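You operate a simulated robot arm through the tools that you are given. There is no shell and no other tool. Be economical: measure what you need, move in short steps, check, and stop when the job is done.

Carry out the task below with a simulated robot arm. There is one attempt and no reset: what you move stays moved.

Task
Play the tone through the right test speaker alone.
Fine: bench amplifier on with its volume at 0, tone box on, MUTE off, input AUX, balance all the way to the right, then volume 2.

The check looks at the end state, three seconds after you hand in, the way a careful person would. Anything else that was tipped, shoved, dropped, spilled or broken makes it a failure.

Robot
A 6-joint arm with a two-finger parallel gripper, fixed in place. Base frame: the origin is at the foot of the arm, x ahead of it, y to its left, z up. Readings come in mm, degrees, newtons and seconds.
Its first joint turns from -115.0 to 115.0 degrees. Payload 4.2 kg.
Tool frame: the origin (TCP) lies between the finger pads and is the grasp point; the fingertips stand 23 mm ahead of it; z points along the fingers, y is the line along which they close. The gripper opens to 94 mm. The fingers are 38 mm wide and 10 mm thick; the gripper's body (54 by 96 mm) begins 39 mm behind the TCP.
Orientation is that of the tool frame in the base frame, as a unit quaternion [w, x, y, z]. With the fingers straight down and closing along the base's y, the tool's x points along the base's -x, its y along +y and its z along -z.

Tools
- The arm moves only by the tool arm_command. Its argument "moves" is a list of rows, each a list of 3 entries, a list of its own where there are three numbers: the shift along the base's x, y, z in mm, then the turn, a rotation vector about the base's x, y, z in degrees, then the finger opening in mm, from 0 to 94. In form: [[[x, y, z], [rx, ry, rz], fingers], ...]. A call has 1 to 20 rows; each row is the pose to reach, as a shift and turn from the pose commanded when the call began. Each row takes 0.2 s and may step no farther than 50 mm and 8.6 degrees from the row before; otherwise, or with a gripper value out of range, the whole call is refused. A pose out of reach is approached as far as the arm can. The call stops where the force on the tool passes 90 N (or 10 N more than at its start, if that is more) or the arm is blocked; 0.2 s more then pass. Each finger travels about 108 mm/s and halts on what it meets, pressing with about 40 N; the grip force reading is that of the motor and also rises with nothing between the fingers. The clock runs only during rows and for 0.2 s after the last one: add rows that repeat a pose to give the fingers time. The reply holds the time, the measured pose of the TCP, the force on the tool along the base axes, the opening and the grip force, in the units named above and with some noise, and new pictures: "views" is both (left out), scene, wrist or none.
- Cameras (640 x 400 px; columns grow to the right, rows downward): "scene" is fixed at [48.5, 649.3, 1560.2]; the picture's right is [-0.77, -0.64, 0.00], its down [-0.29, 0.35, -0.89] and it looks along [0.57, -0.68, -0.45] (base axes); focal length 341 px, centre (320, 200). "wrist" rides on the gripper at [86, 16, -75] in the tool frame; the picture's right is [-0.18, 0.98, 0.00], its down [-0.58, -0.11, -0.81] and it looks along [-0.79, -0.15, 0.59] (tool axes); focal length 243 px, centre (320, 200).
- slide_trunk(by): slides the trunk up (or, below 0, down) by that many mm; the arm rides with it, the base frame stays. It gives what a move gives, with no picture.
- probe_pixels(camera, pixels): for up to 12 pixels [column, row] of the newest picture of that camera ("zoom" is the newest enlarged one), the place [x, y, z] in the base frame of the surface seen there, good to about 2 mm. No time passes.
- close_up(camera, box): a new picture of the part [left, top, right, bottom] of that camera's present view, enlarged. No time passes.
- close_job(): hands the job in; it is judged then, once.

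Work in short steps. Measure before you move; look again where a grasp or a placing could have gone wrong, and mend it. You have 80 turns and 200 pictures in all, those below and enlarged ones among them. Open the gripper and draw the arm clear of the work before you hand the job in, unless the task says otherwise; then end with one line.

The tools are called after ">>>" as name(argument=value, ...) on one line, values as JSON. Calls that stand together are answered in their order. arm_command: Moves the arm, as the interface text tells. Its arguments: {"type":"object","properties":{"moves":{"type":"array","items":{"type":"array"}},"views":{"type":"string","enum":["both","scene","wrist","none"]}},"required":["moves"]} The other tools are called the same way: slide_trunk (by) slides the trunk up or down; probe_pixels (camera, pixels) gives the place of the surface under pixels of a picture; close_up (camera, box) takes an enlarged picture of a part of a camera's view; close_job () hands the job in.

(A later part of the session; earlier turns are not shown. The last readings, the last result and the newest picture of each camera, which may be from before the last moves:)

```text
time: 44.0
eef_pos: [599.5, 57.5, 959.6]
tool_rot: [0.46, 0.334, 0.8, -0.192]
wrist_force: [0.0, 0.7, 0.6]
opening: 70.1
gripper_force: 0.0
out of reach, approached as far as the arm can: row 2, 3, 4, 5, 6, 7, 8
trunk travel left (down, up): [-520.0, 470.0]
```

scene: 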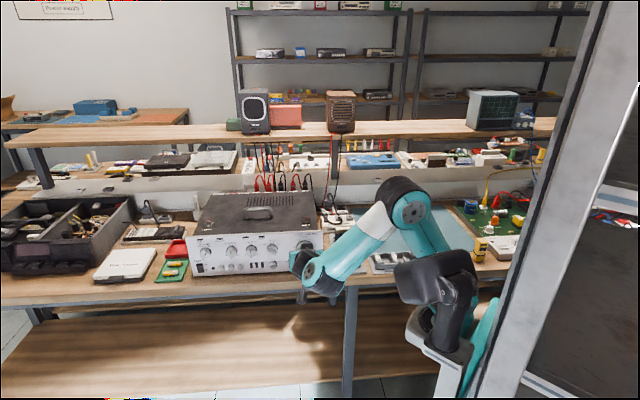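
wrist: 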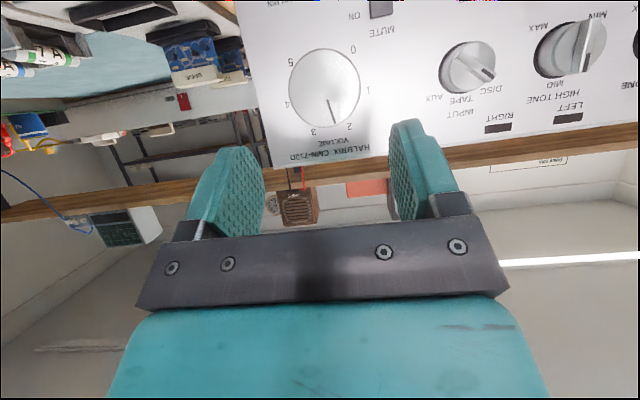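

The pose is now exact and the panel shows well in the wrist view, with the volume knob at (325,88). I probe it for its centre, rim and the panel beside it.

>>> probe_pixels(camera="wrist", pixels=[[325, 88], [293, 90], [355, 85], [323, 58], [328, 118], [400, 140], [400, 40], [467, 66], [380, 8]])

>>> close_up(camera="wrist", box=[260, 0, 640, 170])

```text
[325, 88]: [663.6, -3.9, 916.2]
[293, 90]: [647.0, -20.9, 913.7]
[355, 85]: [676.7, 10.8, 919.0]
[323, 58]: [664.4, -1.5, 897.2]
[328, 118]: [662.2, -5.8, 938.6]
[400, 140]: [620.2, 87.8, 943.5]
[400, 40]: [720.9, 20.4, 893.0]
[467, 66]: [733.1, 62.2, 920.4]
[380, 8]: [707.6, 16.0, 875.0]
```

```text
1.68 times, centred on (450, 85) of wrist
```

zoom: 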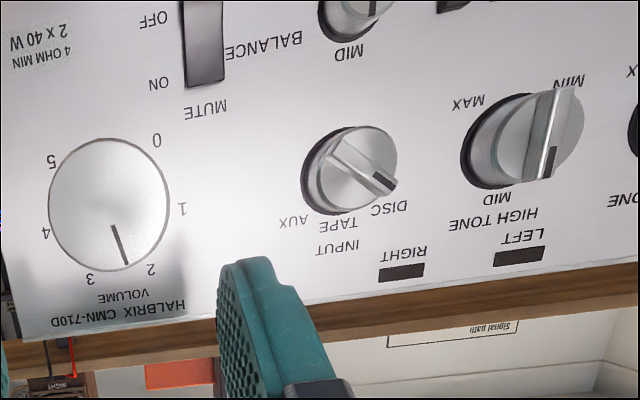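

The panel hasn't shifted (plane within 1 mm). The volume axis is at t≈466.5, z≈918, and its pointer about 8° left of top (2.35). I move to 80 mm out, turn the hand +72° about the knob axis, and approach to 34 mm off the panel with the fingers open around the knob.

>>> arm_command(moves=[[[11, -11, -21], [0, 0, 0], 70], [[22, -21.5, -41.6], [0, 0, 0], 70], [[22, -21.5, -41.6], [5.636, -5.678, 0], 70], [[22, -21.5, -41.6], [11.27, -11.36, 0], 70], [[22, -21.5, -41.6], [16.91, -17.03, 0], 70], [[22, -21.5, -41.6], [22.54, -22.71, 0], 70], [[22, -21.5, -41.6], [28.18, -28.39, 0], 70], [[22, -21.5, -41.6], [33.82, -34.07, 0], 70], [[22, -21.5, -41.6], [39.45, -39.75, 0], 70], [[22, -21.5, -41.6], [45.09, -45.42, 0], 70], [[22, -21.5, -41.6], [50.72, -51.1, 0], 70], [[22, -21.5, -41.6], [50.72, -51.1, 0], 70]])

```text
time: 46.6
eef_pos: [620.0, 33.4, 917.7]
tool_rot: [0.567, 0.539, 0.536, 0.317]
wrist_force: [0.0, 0.4, -0.1]
opening: 70.0
gripper_force: 0.1
trunk travel left (down, up): [-520.0, 470.0]
```

scene: 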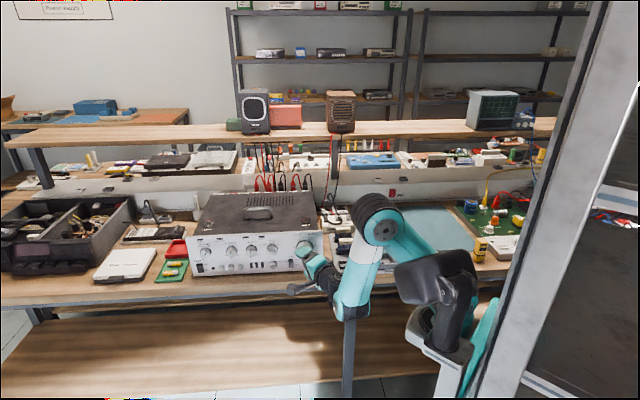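
wrist: 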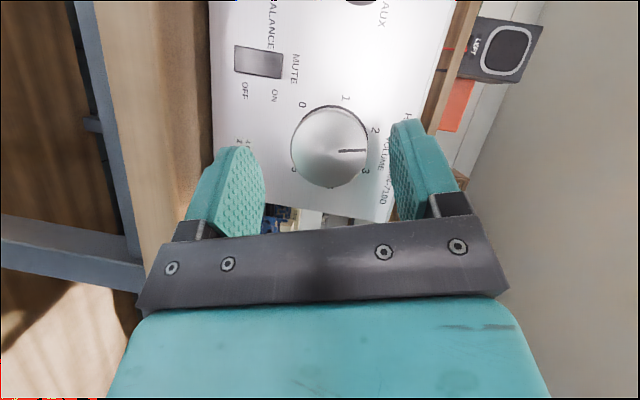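

Fully reached. I approach along the axis to 34 mm, close on the knob and start turning counter-clockwise by 24° to see whether it follows.

>>> arm_command(moves=[[[16, -15, 0], [0, 0, 0], 70], [[33, -31, 0], [0, 0, 0], 70], [[33, -31, 0], [0, 0, 0], 50], [[33, -31, 0], [0, 0, 0], 36], [[33, -31, 0], [0, 0, 0], 36], [[33, -31, 0], [-5.636, 5.678, 0], 36], [[33, -31, 0], [-11.27, 11.36, 0], 36], [[33, -31, 0], [-16.91, 17.03, 0], 36]])

```text
time: 48.5
eef_pos: [655.2, 2.3, 918.6]
tool_rot: [0.556, 0.492, 0.653, 0.151]
wrist_force: [1.7, -3.6, 8.5]
opening: 53.4
gripper_force: 45.6
trunk travel left (down, up): [-520.0, 470.0]
```

scene: 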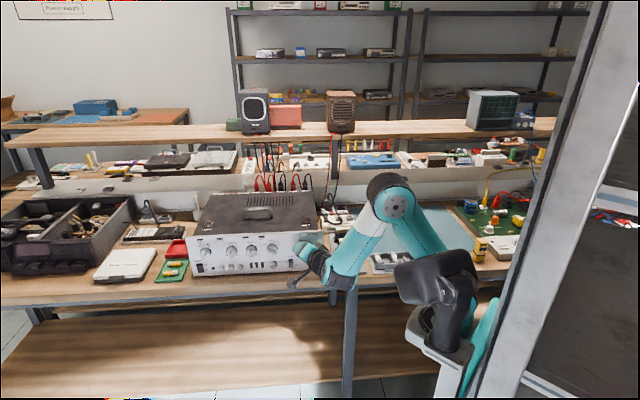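
wrist: 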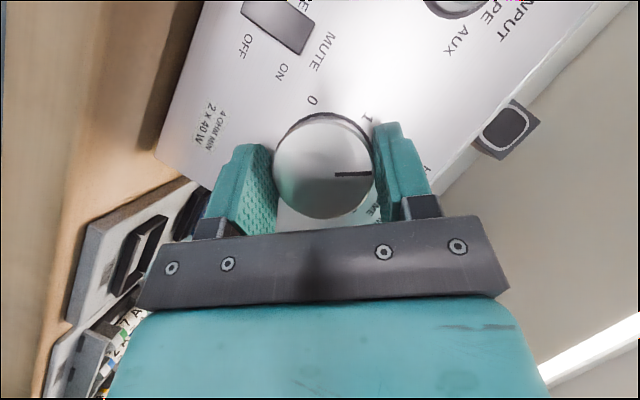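

The knob follows (gripped at 53 mm, pointer now just above 1). I continue turning counter-clockwise by 68°.

>>> arm_command(moves=[[[0, 0, 0], [-5.988, 6.032, 0], 36], [[0, 0, 0], [-11.98, 12.06, 0], 36], [[0, 0, 0], [-17.96, 18.1, 0], 36], [[0, 0, 0], [-23.95, 24.13, 0], 36], [[0, 0, 0], [-29.94, 30.16, 0], 36], [[0, 0, 0], [-35.93, 36.19, 0], 36], [[0, 0, 0], [-41.92, 42.22, 0], 36], [[0, 0, 0], [-47.9, 48.26, 0], 36]])

```text
time: 50.2
eef_pos: [654.5, 1.4, 917.7]
tool_rot: [0.395, 0.248, 0.821, -0.328]
wrist_force: [10.1, -0.5, 18.4]
opening: 53.5
gripper_force: 44.7
trunk travel left (down, up): [-520.0, 470.0]
```

scene: 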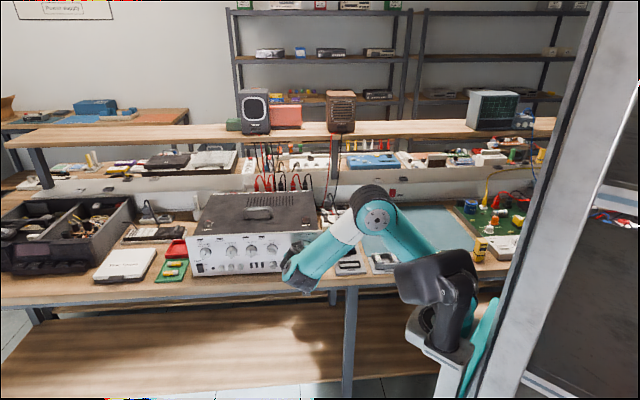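
wrist: 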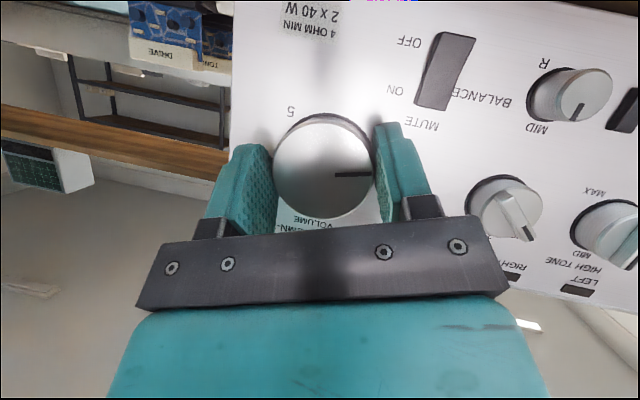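

The pointer is now about at -100° (0.65). I release, swing back +59.5°, regrip and turn another -34°.

>>> arm_command(moves=[[[0, 0, 0], [0, 0, 0], 72], [[0, 0, 0], [0, 0, 0], 72], [[0, 0, 0], [5.988, -6.032, 0], 72], [[0, 0, 0], [11.98, -12.06, 0], 72], [[0, 0, 0], [17.96, -18.1, 0], 72], [[0, 0, 0], [23.95, -24.13, 0], 72], [[0, 0, 0], [29.94, -30.16, 0], 72], [[0, 0, 0], [35.93, -36.19, 0], 72], [[0, 0, 0], [41.92, -42.22, 0], 72], [[0, 0, 0], [41.92, -42.22, 0], 40], [[0, 0, 0], [41.92, -42.22, 0], 36], [[0, 0, 0], [41.92, -42.22, 0], 36], [[0, 0, 0], [35.93, -36.19, 0], 36], [[0, 0, 0], [29.94, -30.16, 0], 36], [[0, 0, 0], [23.95, -24.13, 0], 36], [[0, 0, 0], [17.96, -18.1, 0], 36]], views="wrist")

```text
time: 53.6
eef_pos: [654.0, 2.6, 918.2]
tool_rot: [0.475, 0.355, 0.791, -0.151]
wrist_force: [3.5, 4.1, 0.9]
opening: 53.5
gripper_force: 45.4
trunk travel left (down, up): [-520.0, 470.0]
```

wrist: 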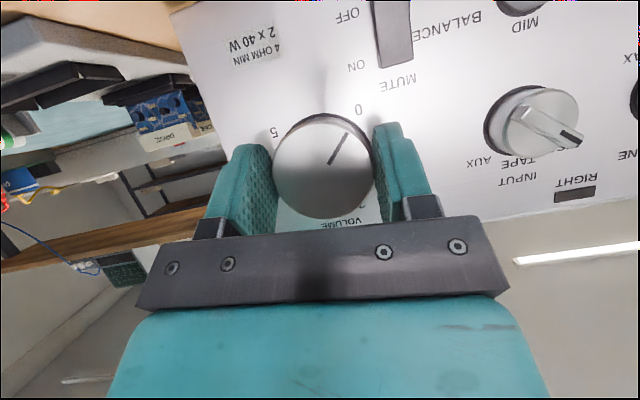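

The pointer is almost exactly at 0. I nudge -6° further to the stop, release, and retreat 80 mm along the axis to verify.

>>> arm_command(moves=[[[0, 0, 0], [-4.2, 4.25, 0], 36], [[0, 0, 0], [-4.2, 4.25, 0], 36], [[0, 0, 0], [-4.2, 4.25, 0], 72], [[0, 0, 0], [-4.2, 4.25, 0], 72], [[-28, 28, 0], [-4.2, 4.25, 0], 72], [[-57, 57, 0], [-4.2, 4.25, 0], 72], [[-57, 57, 0], [-4.2, 4.25, 0], 72]])

>>> close_up(camera="wrist", box=[200, 0, 640, 200])

```text
time: 55.2
eef_pos: [595.9, 58.0, 919.6]
tool_rot: [0.458, 0.332, 0.802, -0.194]
wrist_force: [0.8, 0.4, -0.4]
opening: 72.0
gripper_force: 0.1
trunk travel left (down, up): [-520.0, 470.0]
```

scene: 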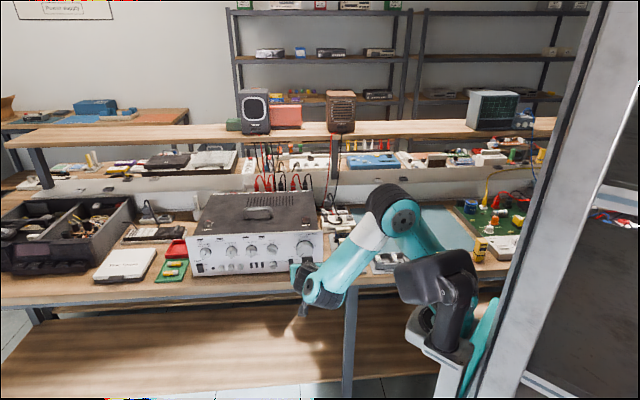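
wrist: 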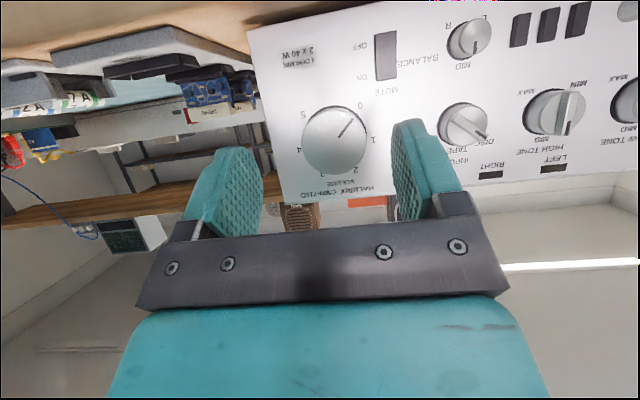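

```text
1.45 times, centred on (420, 100) of wrist
```

zoom: 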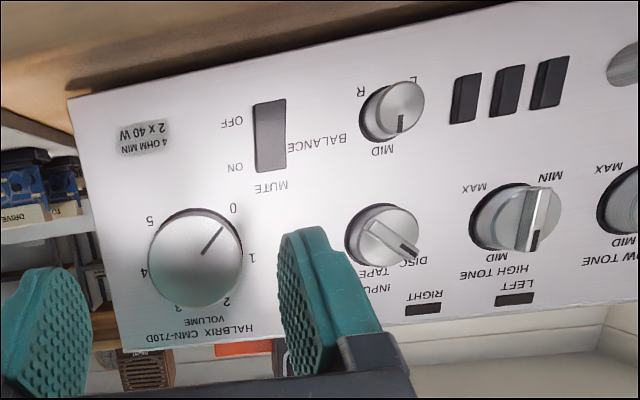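

Volume is at 0. Next the power rocker: I close the fingers and travel along the panel at the same distance to (841,297,872), in front of it.

>>> arm_command(moves=[[[31, 30, -6], [0, 0, 0], 30], [[61, 60, -12], [0, 0, 0], 0], [[92, 90, -18], [0, 0, 0], 0], [[123, 120, -24], [0, 0, 0], 0], [[153, 149, -30], [0, 0, 0], 0], [[184, 179, -36], [0, 0, 0], 0], [[215, 209, -42], [0, 0, 0], 0], [[245, 238.5, -48], [0, 0, 0], 0], [[245, 238.5, -48], [0, 0, 0], 0]])

```text
time: 57.2
eef_pos: [762.7, 194.8, 864.9]
tool_rot: [0.458, 0.331, 0.802, -0.193]
wrist_force: [0.2, 0.2, -0.1]
opening: 0.0
gripper_force: 40.0
out of reach, approached as far as the arm can: row 5, 6, 7, 8, 9
trunk travel left (down, up): [-520.0, 470.0]
```

scene: 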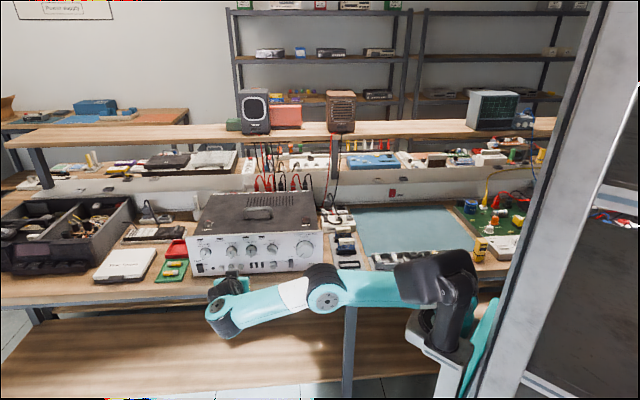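
wrist: 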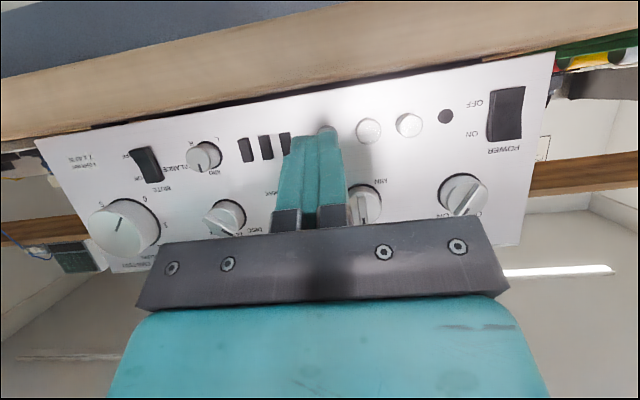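

With this orientation the arm runs out at t≈678. Swinging the hand +90° about the panel normal brings the wrist closer, so I rotate while moving on to (859,286,880) in front of the power rocker.

>>> arm_command(moves=[[[0, 0, 2], [5.763, -5.806, 0], 0], [[0, 0, 4], [11.53, -11.61, 0], 0], [[0, 0, 6], [17.29, -17.42, 0], 0], [[12, 11, 8], [23.05, -23.22, 0], 0], [[24, 23, 10], [28.82, -29.03, 0], 0], [[36, 34, 12], [34.58, -34.84, 0], 0], [[48, 46, 14], [40.34, -40.64, 0], 0], [[60, 57, 15], [46.1, -46.45, 0], 0], [[72, 68, 15], [51.87, -52.25, 0], 0], [[84, 80, 15], [57.63, -58.06, 0], 0], [[96, 91, 15], [63.4, -63.87, 0], 0], [[96, 91, 15], [63.4, -63.87, 0], 0]])

```text
time: 59.9
eef_pos: [858.6, 277.6, 874.2]
tool_rot: [0.56, 0.561, 0.434, 0.428]
wrist_force: [0.9, 0.7, 0.6]
opening: 0.2
gripper_force: 40.2
out of reach, approached as far as the arm can: row 11, 12
trunk travel left (down, up): [-520.0, 470.0]
```

scene: 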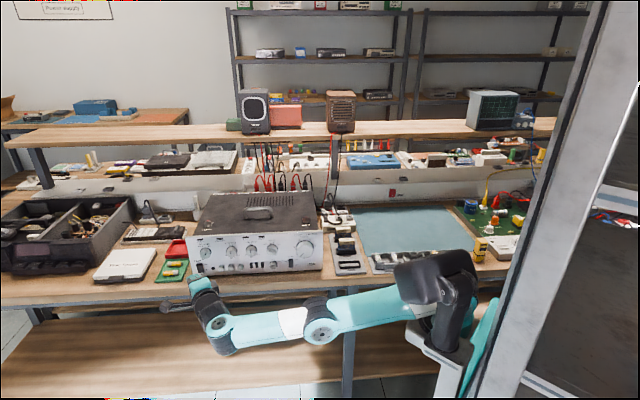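
wrist: 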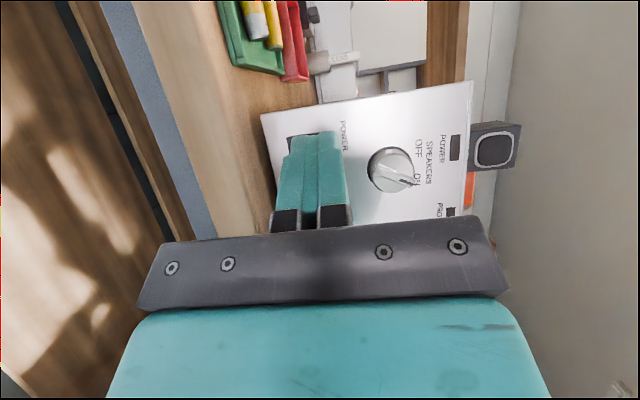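

Just short of the target. I probe the arm's joints to see if it is really stretched out, or limited otherwise.

>>> probe_pixels(camera="scene", pixels=[[218, 330], [250, 330], [290, 322], [320, 332], [322, 310], [350, 310], [390, 303], [415, 300], [425, 325], [450, 340]])

>>> close_up(camera="scene", box=[170, 240, 500, 400])

```text
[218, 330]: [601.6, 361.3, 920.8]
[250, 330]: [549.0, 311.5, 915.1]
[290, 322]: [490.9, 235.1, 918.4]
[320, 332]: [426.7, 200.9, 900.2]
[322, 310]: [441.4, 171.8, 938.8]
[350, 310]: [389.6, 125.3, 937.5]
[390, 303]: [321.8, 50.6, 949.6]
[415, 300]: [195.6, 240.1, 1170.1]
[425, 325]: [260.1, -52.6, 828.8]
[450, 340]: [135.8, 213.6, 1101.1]
```

```text
1.94 times, centred on (335, 320) of scene
```

zoom: 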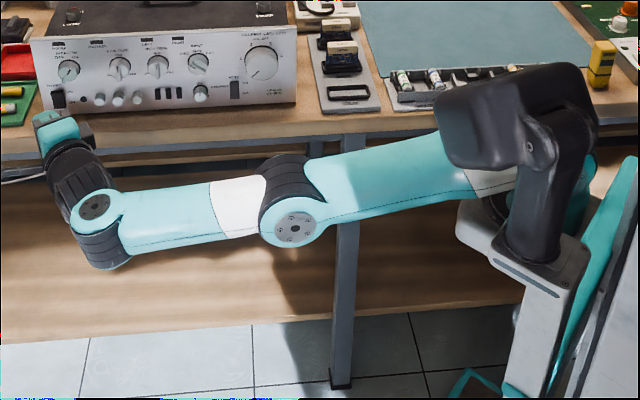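

The arm is straight out, so I angle the tool more outward instead: yaw +15° (tool along +x, 45° to the panel), which brings the wrist in. First to 70 mm before the rocker.

>>> arm_command(moves=[[[0, 0, 2], [0, 0, 7.5], 0], [[0, 0, 4], [0, 0, 15], 0], [[9, -11.6, 6], [0, 0, 15], 0], [[9, -11.6, 6], [0, 0, 15], 0]])

>>> close_up(camera="scene", box=[170, 220, 270, 290])

```text
time: 60.9
eef_pos: [869.6, 265.0, 885.2]
tool_rot: [0.5, 0.498, 0.501, 0.501]
wrist_force: [0.1, 0.4, 0.9]
opening: 0.0
gripper_force: 39.8
out of reach, approached as far as the arm can: row 1, 2
trunk travel left (down, up): [-520.0, 470.0]
```

scene: 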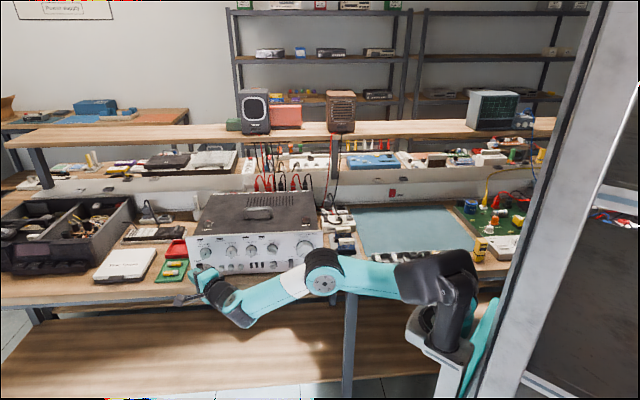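
wrist: 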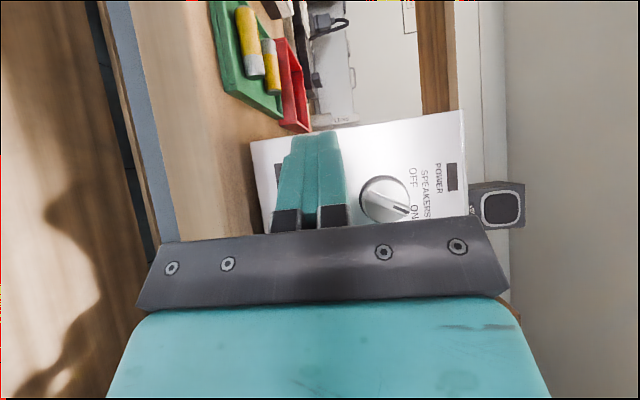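

```text
5.71 times, centred on (220, 255) of scene
```

zoom: 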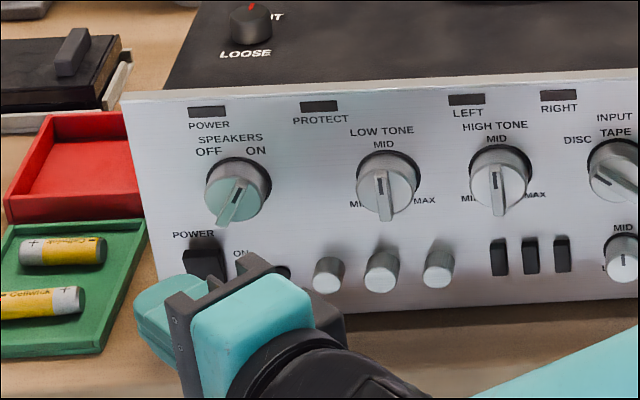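

Aligned: t≈804, 68 mm out. I press straight along the panel normal in small steps to the rocker's upper end, then back out.

>>> arm_command(moves=[[[8, -8, -5], [0, 0, 0], 0], [[14, -14, -5], [0, 0, 0], 0], [[18, -18, -5], [0, 0, 0], 0], [[21, -21, -5], [0, 0, 0], 0], [[24, -24, -5], [0, 0, 0], 0], [[25, -25, -5], [0, 0, 0], 0], [[25, -25, -5], [0, 0, 0], 0]])

>>> close_up(camera="scene", box=[170, 220, 270, 290])

```text
time: 62.5
eef_pos: [891.9, 242.2, 875.8]
tool_rot: [0.499, 0.499, 0.504, 0.499]
wrist_force: [-19.8, 5.0, -2.9]
opening: 0.0
gripper_force: 40.1
trunk travel left (down, up): [-520.0, 470.0]
```

scene: 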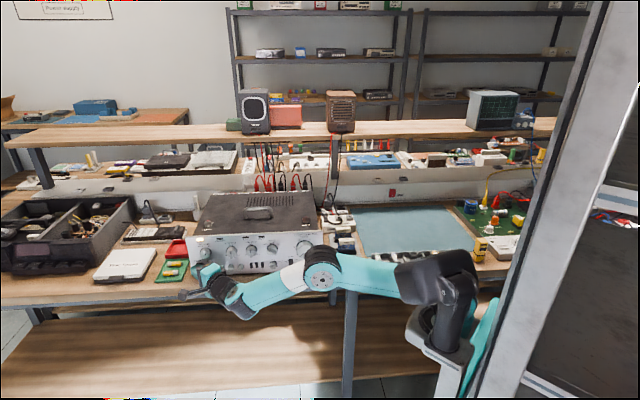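
wrist: 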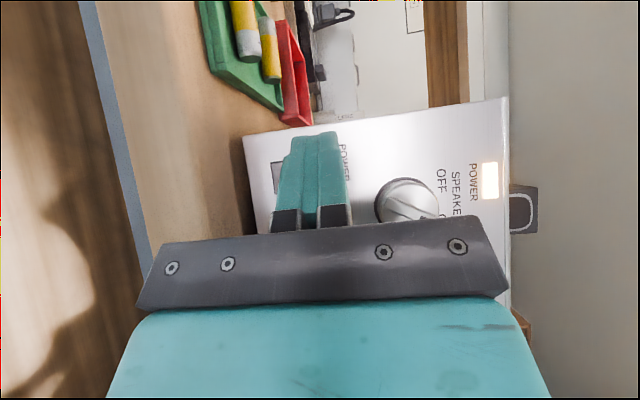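

```text
5.71 times, centred on (220, 255) of scene
```

zoom: 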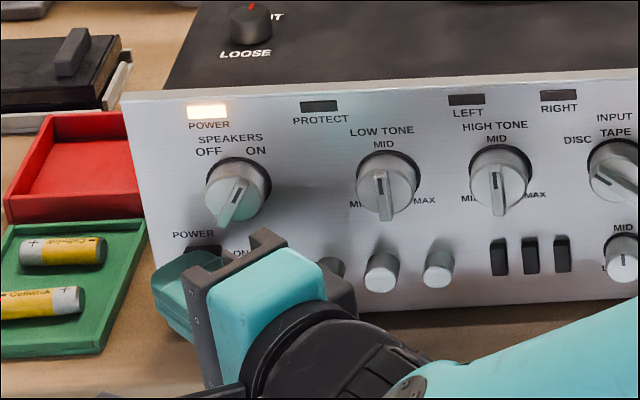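

The POWER lamp is on and PROTECT is dark. I back straight off, then raise the hand clear and move right to about (680,80,1080), to look at the tone box.

>>> arm_command(moves=[[[-25, 25, 0], [0, 0, 0], 0], [[-50, 50, 10], [0, 0, 0], 0], [[-85, 40, 35], [0, 0, 0], 0], [[-115, 15, 60], [0, 0, 0], 0], [[-140, -15, 90], [0, 0, 0], 0], [[-165, -45, 120], [0, 0, 0], 0], [[-185, -80, 145], [0, 0, 0], 0], [[-200, -115, 170], [0, 0, 0], 0], [[-212, -145, 195], [0, 0, 0], 0], [[-212, -162, 204], [0, 0, 0], 0]])

>>> close_up(camera="scene", box=[316, 200, 364, 230])

```text
time: 64.7
eef_pos: [681.3, 80.4, 1080.5]
tool_rot: [0.5, 0.5, 0.503, 0.497]
wrist_force: [0.3, -0.4, 0.4]
opening: 0.4
gripper_force: 39.7
trunk travel left (down, up): [-520.0, 470.0]
```

scene: 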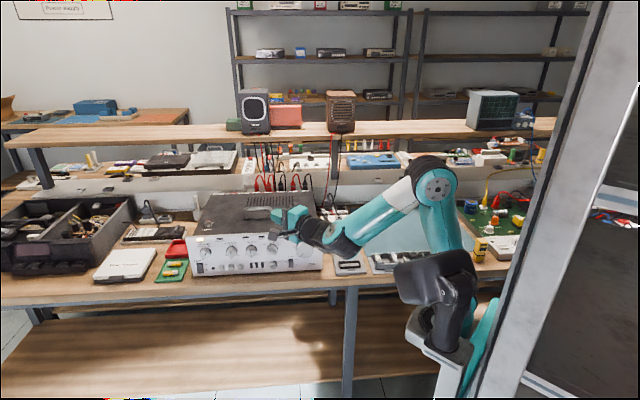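
wrist: 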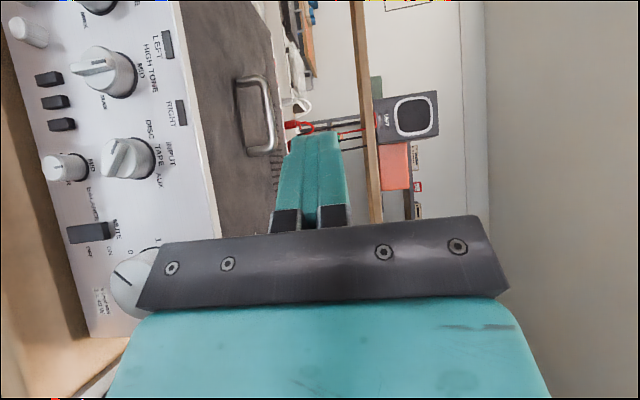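

```text
13.33 times, centred on (340, 215) of scene
```

zoom: 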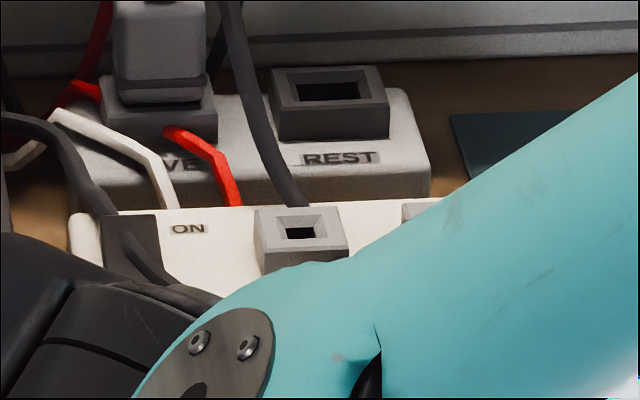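

I probe the dark rocker, its neighbourhood and the cables on the tone box.

>>> probe_pixels(camera="zoom", pixels=[[135, 222], [115, 250], [150, 240], [85, 230], [190, 245], [230, 230], [65, 160], [100, 195], [145, 262], [270, 130], [300, 190], [130, 60]])

```text
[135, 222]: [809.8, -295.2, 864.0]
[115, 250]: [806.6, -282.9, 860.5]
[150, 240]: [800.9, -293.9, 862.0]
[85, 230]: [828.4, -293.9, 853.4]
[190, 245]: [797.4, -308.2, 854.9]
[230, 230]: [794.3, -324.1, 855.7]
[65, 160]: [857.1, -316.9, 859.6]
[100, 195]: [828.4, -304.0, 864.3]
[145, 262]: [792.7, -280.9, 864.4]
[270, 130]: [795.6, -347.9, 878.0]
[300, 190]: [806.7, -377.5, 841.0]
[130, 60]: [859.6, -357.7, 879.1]
```

The rocker's rear (ON) end is up, at about (811,-295,864), so the tone box is off; cables run near it. I swing the tool to point outward and 45° down with the camera on top, hovering at (740,-265,1010) for a view straight down.

>>> arm_command(moves=[[[4, -26, -4], [7.06, 1.57, -3.89], 0], [[9, -53, -8], [14.12, 3.14, -7.78], 0], [[14, -80, -12], [21.18, 4.71, -11.67], 0], [[18, -106, -16], [28.24, 6.28, -15.56], 0], [[23, -133, -20], [35.3, 7.85, -19.45], 0], [[27, -159, -25], [42.36, 9.42, -23.34], 0], [[32, -186, -30], [49.42, 10.99, -27.23], 0], [[36, -212, -35], [56.48, 12.56, -31.12], 0], [[41, -239, -40], [63.54, 14.13, -35.01], 0], [[45, -265, -48], [70.6, 15.7, -38.9], 0], [[50, -292, -55], [77.66, 17.27, -42.79], 0], [[54, -318, -62], [84.72, 18.84, -46.68], 0], [[59, -345, -70], [91.8, 20.4, -50.6], 0], [[59, -345, -70], [91.8, 20.4, -50.6], 0]])

```text
time: 67.7
eef_pos: [719.9, -306.0, 1013.3]
tool_rot: [0.085, 0.912, -0.117, 0.385]
wrist_force: [0.9, 0.0, -0.1]
opening: 0.1
gripper_force: 40.1
out of reach, approached as far as the arm can: row 12, 13, 14
trunk travel left (down, up): [-520.0, 470.0]
```

scene: 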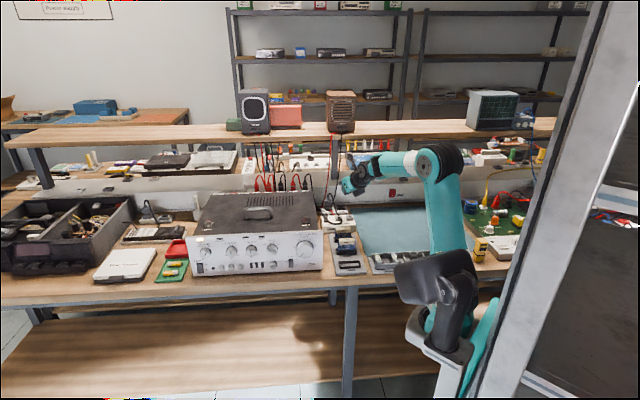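
wrist: 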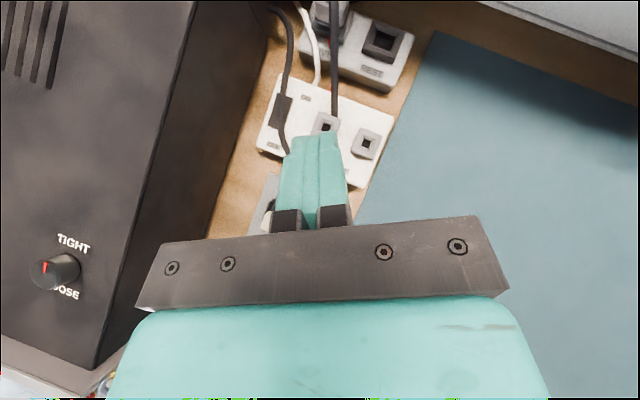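

Excellent view. I zoom on the tone box in both cameras.

>>> close_up(camera="scene", box=[316, 204, 364, 234])

>>> close_up(camera="wrist", box=[240, 50, 400, 150])

>>> probe_pixels(camera="zoom", pixels=[[165, 195], [150, 235], [130, 285], [180, 205], [115, 270], [100, 200], [155, 330], [155, 360], [90, 380], [200, 250], [240, 200], [190, 100]])

```text
13.33 times, centred on (340, 219) of scene
```

zoom: 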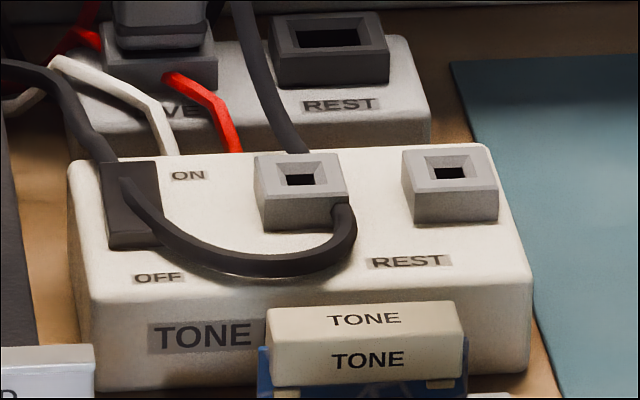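

```text
4.00 times, centred on (320, 100) of wrist
```

zoom: 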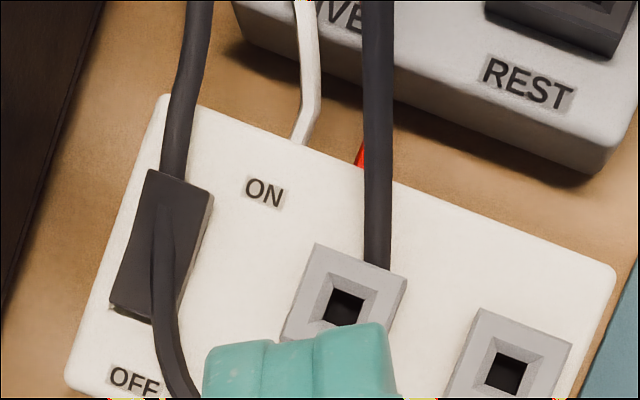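

```text
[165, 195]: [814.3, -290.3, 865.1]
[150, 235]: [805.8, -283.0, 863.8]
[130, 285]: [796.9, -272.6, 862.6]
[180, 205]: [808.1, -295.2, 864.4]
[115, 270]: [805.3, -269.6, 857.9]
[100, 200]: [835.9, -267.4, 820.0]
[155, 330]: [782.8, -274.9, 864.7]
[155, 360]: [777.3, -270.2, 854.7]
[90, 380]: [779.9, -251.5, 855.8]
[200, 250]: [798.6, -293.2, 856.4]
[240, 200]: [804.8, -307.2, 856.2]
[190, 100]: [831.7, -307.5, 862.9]
```

The rocker's ON (rear) end centre is about (812,-292,865), front end down. Before descending I check clearances: the amplifier's right top edge, the TONE module cap and surroundings.

>>> probe_pixels(camera="wrist", pixels=[[188, 20], [150, 180], [95, 345], [262, 195], [266, 222], [285, 70], [334, 60], [340, 10]])

>>> probe_pixels(camera="scene", pixels=[[343, 228], [347, 229], [347, 238], [334, 180], [305, 195]])

>>> slide_trunk(by=110)

```text
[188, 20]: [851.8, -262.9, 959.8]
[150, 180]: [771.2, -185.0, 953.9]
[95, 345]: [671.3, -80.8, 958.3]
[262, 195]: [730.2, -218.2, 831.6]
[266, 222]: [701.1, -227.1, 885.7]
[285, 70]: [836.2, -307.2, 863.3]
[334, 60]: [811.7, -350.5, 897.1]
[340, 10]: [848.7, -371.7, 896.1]
```

```text
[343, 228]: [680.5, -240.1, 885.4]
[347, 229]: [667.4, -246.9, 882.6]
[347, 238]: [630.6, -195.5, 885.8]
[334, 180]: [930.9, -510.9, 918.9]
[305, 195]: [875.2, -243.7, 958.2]
```

```text
time: 69.1
eef_pos: [719.1, -305.0, 1122.3]
tool_rot: [0.085, 0.911, -0.116, 0.385]
wrist_force: [0.2, -0.3, -1.1]
opening: 0.0
gripper_force: 39.2
trunk travel left (down, up): [-630.0, 360.0]
```

The amp's edge is at t=419, giving about 18 mm clearance; the modules and cables are clear too. I move to just above the rocker's ON end: TCP (809,-289,905).

>>> arm_command(moves=[[[20, 4, -45], [0, 0, 0], 0], [[45, 8, -85], [0, 0, 0], 0], [[70, 12, -125], [0, 0, 0], 0], [[90, 16, -160], [0, 0, 0], 0], [[90, 16, -195], [0, 0, 0], 0], [[90, 16, -217], [0, 0, 0], 0], [[90, 16, -217], [0, 0, 0], 0]])

>>> close_up(camera="scene", box=[300, 180, 364, 234])

>>> close_up(camera="wrist", box=[200, 50, 440, 200])

```text
time: 70.7
eef_pos: [802.8, -314.0, 906.3]
tool_rot: [0.084, 0.913, -0.106, 0.385]
wrist_force: [0.1, -0.9, 0.1]
opening: 0.0
gripper_force: 40.2
out of reach, approached as far as the arm can: row 2, 3, 4, 5, 6, 7
trunk travel left (down, up): [-630.0, 360.0]
```

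scene: 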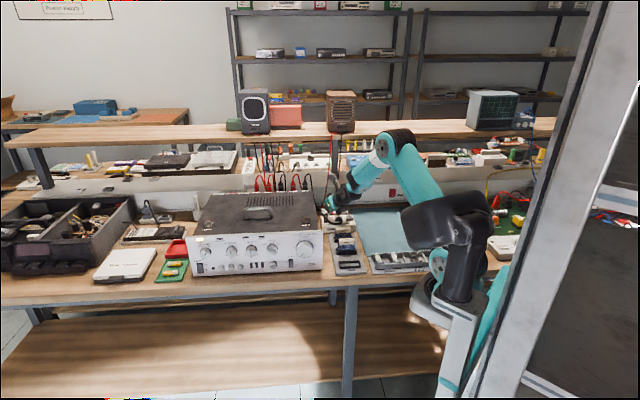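
wrist: 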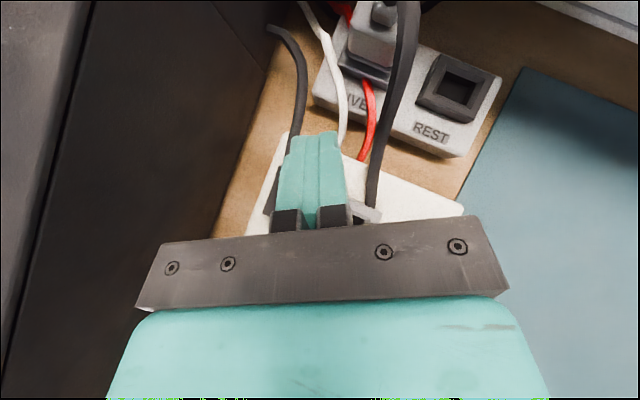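

```text
7.41 times, centred on (332, 207) of scene
```

zoom: 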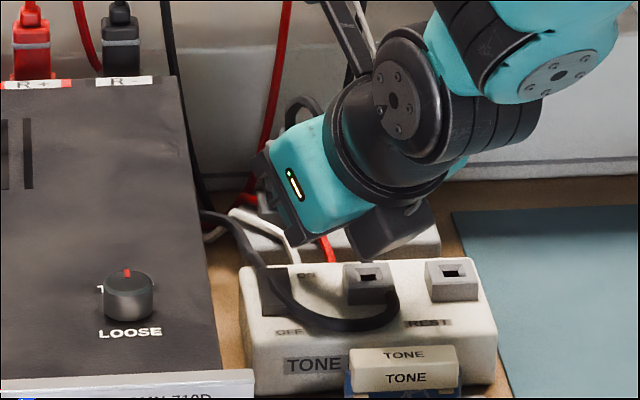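

```text
2.67 times, centred on (320, 125) of wrist
```

zoom: 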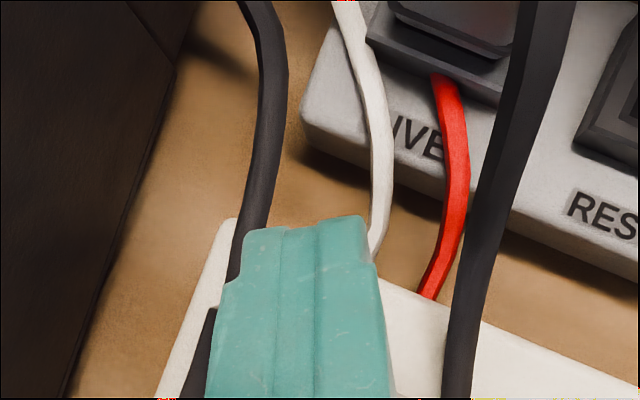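

The y stops 25 mm short, likely because the hand roll is at its limit. I unroll 25° (camera then sits up-left, above the amp), which makes a finger corner the lowest point, and shift to the rocker.

>>> arm_command(moves=[[[3, 8, 6], [-5.68, 2.0, 5.75], 0], [[5, 16, 6], [-11.36, 4.0, 11.5], 0], [[8, 24, 4], [-17.05, 6.0, 17.25], 0], [[8, 24, 0], [-17.05, 6.0, 17.25], 0], [[8, 24, 0], [-17.05, 6.0, 17.25], 0]])

>>> close_up(camera="scene", box=[316, 204, 364, 234])

>>> close_up(camera="wrist", box=[200, 50, 440, 200])

```text
time: 71.9
eef_pos: [809.4, -289.7, 906.3]
tool_rot: [0.168, 0.915, 0.083, 0.359]
wrist_force: [1.2, -0.7, 0.4]
opening: 0.3
gripper_force: 40.4
trunk travel left (down, up): [-630.0, 360.0]
```

scene: 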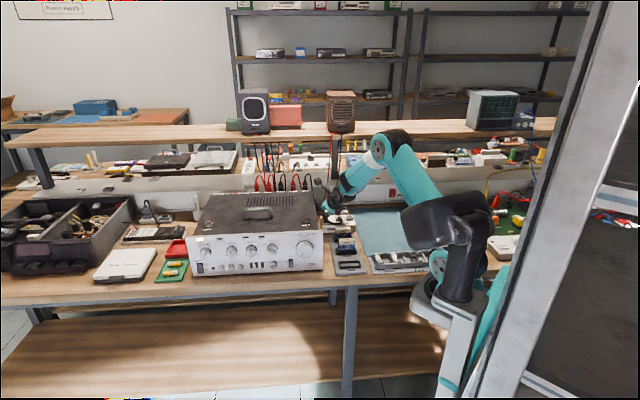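
wrist: 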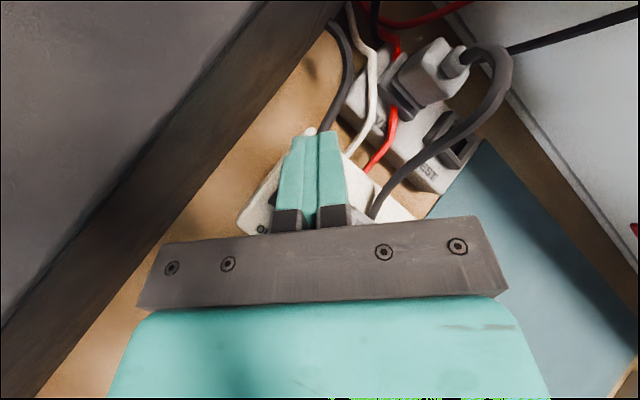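

```text
13.33 times, centred on (340, 219) of scene
```

zoom: 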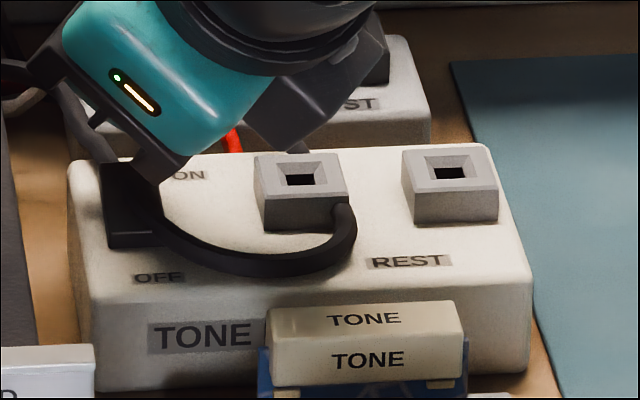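

```text
2.67 times, centred on (320, 125) of wrist
```

zoom: 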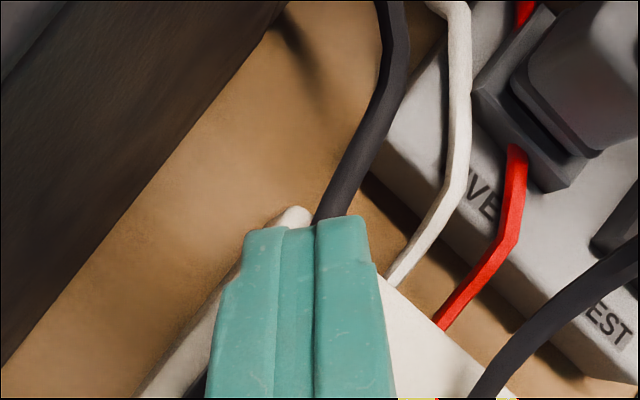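

Reached exactly, with the corner about 10 mm above the rocker's ON end. I press down in small steps to a corner height of about 858 and watch the force.

>>> arm_command(moves=[[[0, 0, -6], [0, 0, 0], 0], [[0, 0, -10], [0, 0, 0], 0], [[0, 0, -13], [0, 0, 0], 0], [[0, 0, -15], [0, 0, 0], 0], [[0, 0, -17], [0, 0, 0], 0], [[0, 0, -17], [0, 0, 0], 0]], views="none")

>>> close_up(camera="scene", box=[316, 204, 364, 234])

```text
time: 73.3
eef_pos: [808.7, -288.9, 893.1]
tool_rot: [0.169, 0.914, 0.083, 0.36]
wrist_force: [-5.0, -4.2, 21.1]
opening: 0.0
gripper_force: 39.8
trunk travel left (down, up): [-630.0, 360.0]
```

```text
13.33 times, centred on (340, 219) of scene
```

zoom: 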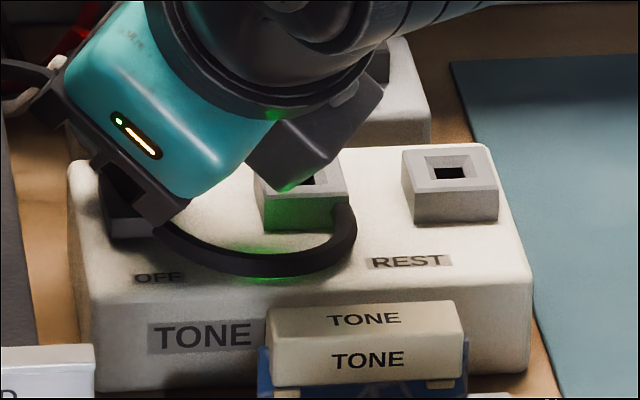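

A green lamp glow appears on the tone box: it is on. I lift straight up, then travel back in front of the panel, restoring the horizontal side-on orientation used for the power press.

>>> arm_command(moves=[[[0, 0, 40], [0, 0, 0], 0], [[0, 0, 80], [0, 0, 0], 0], [[0, 0, 120], [0, 0, 0], 0], [[0, 0, 157], [0, 0, 0], 0], [[-19, 40, 157], [-7.36, -2.22, 3.02], 0], [[-38, 80, 157], [-14.72, -4.44, 6.04], 0], [[-57, 120, 157], [-22.08, -6.66, 9.06], 0], [[-76, 160, 157], [-29.44, -8.88, 12.08], 0], [[-95, 200, 157], [-36.8, -11.1, 15.1], 0], [[-114, 240, 157], [-44.16, -13.32, 18.12], 0], [[-133, 280, 157], [-51.52, -15.54, 21.14], 0], [[-152, 320, 157], [-58.88, -17.76, 24.16], 0], [[-171, 360, 157], [-66.2, -20, 27.2], 0], [[-189, 399, 157], [-66.2, -20, 27.2], 0], [[-189, 399, 157], [-66.2, -20, 27.2], 0]])

>>> close_up(camera="scene", box=[316, 204, 364, 234])

```text
time: 76.5
eef_pos: [635.9, 113.3, 1057.0]
tool_rot: [0.55, 0.57, 0.442, 0.42]
wrist_force: [0.6, 0.1, 0.6]
opening: 0.2
gripper_force: 39.7
out of reach, approached as far as the arm can: row 12, 13, 14, 15
trunk travel left (down, up): [-630.0, 360.0]
```

scene: 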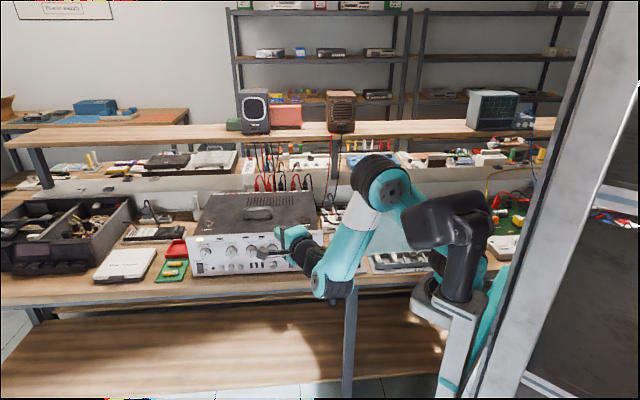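
wrist: 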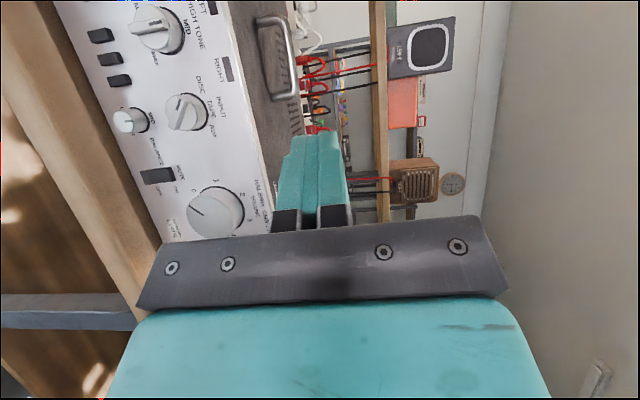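

```text
13.33 times, centred on (340, 219) of scene
```

zoom: 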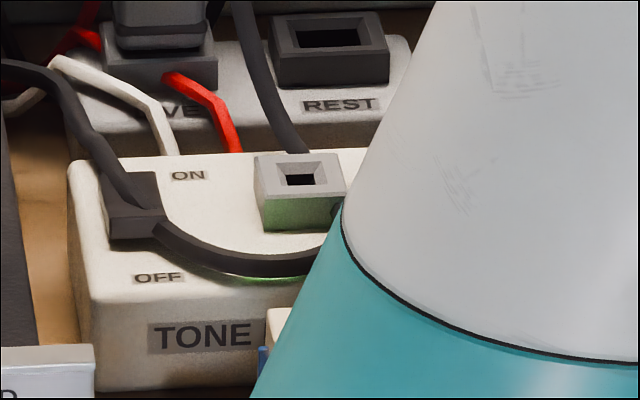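

The tone rocker is now rear-down with its green lamp lit. I return the trunk to the proven height (-110) and move to 75 mm before the MUTE rocker's lower end: (661,68,851).

>>> slide_trunk(by=-110)

>>> arm_command(moves=[[[5, -9, -24], [0, 0, 0], 0], [[12, -22, -48], [0, 0, 0], 0], [[18, -34, -72], [0, 0, 0], 0], [[25, -45, -96], [0, 0, 0], 0], [[25, -45, -96], [0, 0, 0], 0]])

>>> close_up(camera="wrist", box=[160, 0, 480, 220])

```text
time: 77.9
eef_pos: [637.0, 113.2, 947.5]
tool_rot: [0.55, 0.57, 0.442, 0.421]
wrist_force: [-0.6, -0.3, 0.6]
opening: 0.0
gripper_force: 39.3
trunk travel left (down, up): [-520.0, 470.0]
```

```text
time: 79.1
eef_pos: [684.8, 81.0, 867.5]
tool_rot: [0.542, 0.576, 0.445, 0.419]
wrist_force: [-0.7, 0.1, 0.1]
opening: 0.2
gripper_force: 40.1
out of reach, approached as far as the arm can: row 2, 3, 4, 5
trunk travel left (down, up): [-520.0, 470.0]
```

scene: 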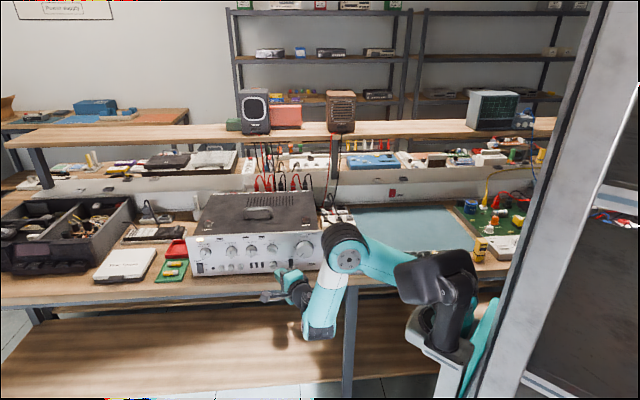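
wrist: 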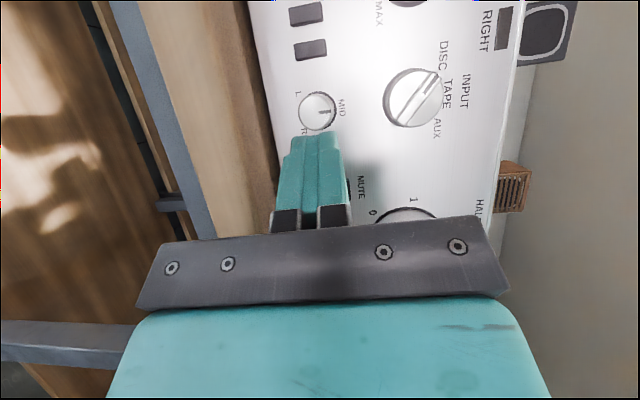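

```text
1.82 times, centred on (320, 110) of wrist
```

zoom: 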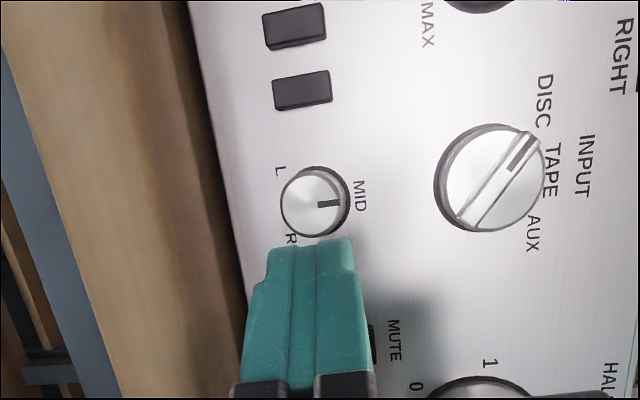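

This side-on posture can't come close enough here. Instead I pitch the tool 50° down in the normal plane (which keeps the finger corner above the bench), going to (646,75,900) in front of MUTE.

>>> arm_command(moves=[[[-12, 12, 10], [-4.71, 6.44, 1.56], 0], [[-20, 20, 20], [-9.42, 12.88, 3.12], 0], [[-28, 20, 33], [-14.13, 19.32, 4.68], 0], [[-33, 15, 33], [-18.84, 25.76, 6.24], 0], [[-38, 10, 33], [-23.55, 32.2, 7.8], 0], [[-38, 5, 33], [-28.26, 38.64, 9.36], 0], [[-38, 0, 33], [-32.97, 45.08, 10.92], 0], [[-38, -6, 33], [-37.68, 51.52, 12.48], 0], [[-38, -6, 33], [-42.39, 57.96, 14.04], 0], [[-38, -6, 33], [-47.1, 64.4, 15.6], 0], [[-38, -6, 33], [-51.8, 70.8, 17.2], 0], [[-38, -6, 33], [-51.8, 70.8, 17.2], 0]])

```text
time: 81.7
eef_pos: [646.2, 76.2, 901.6]
tool_rot: [0.319, 0.355, 0.87, -0.124]
wrist_force: [-0.4, 0.1, 0.4]
opening: 0.0
gripper_force: 40.0
trunk travel left (down, up): [-520.0, 470.0]
```

scene: 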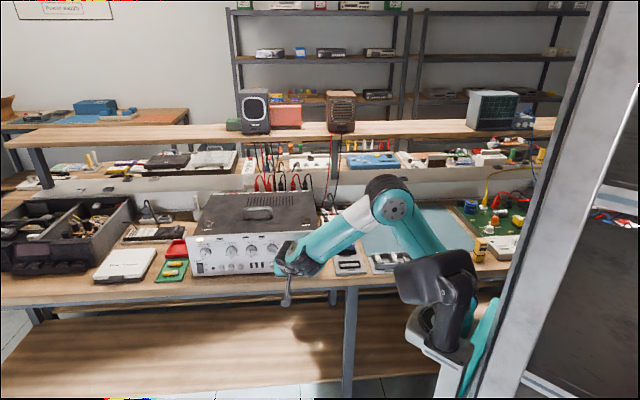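
wrist: 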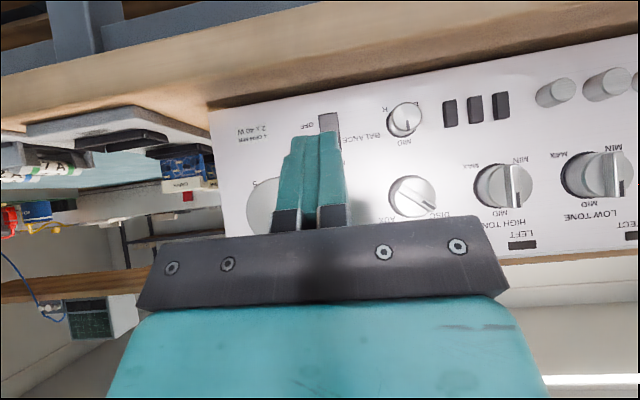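

Good pose. I probe the MUTE rocker's visible lower end (around (330,122)) and the panel near it, for exact placement.

>>> probe_pixels(camera="wrist", pixels=[[325, 118], [335, 118], [329, 128], [350, 120], [290, 140], [404, 119], [390, 120], [418, 118], [412, 195], [230, 108]])

```text
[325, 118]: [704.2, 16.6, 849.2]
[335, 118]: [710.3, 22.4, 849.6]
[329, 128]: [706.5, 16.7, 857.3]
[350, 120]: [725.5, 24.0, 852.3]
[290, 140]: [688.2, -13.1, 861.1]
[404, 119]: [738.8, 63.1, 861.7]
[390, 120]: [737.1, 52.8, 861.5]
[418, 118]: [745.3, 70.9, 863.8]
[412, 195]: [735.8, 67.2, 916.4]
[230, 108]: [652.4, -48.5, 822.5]
```

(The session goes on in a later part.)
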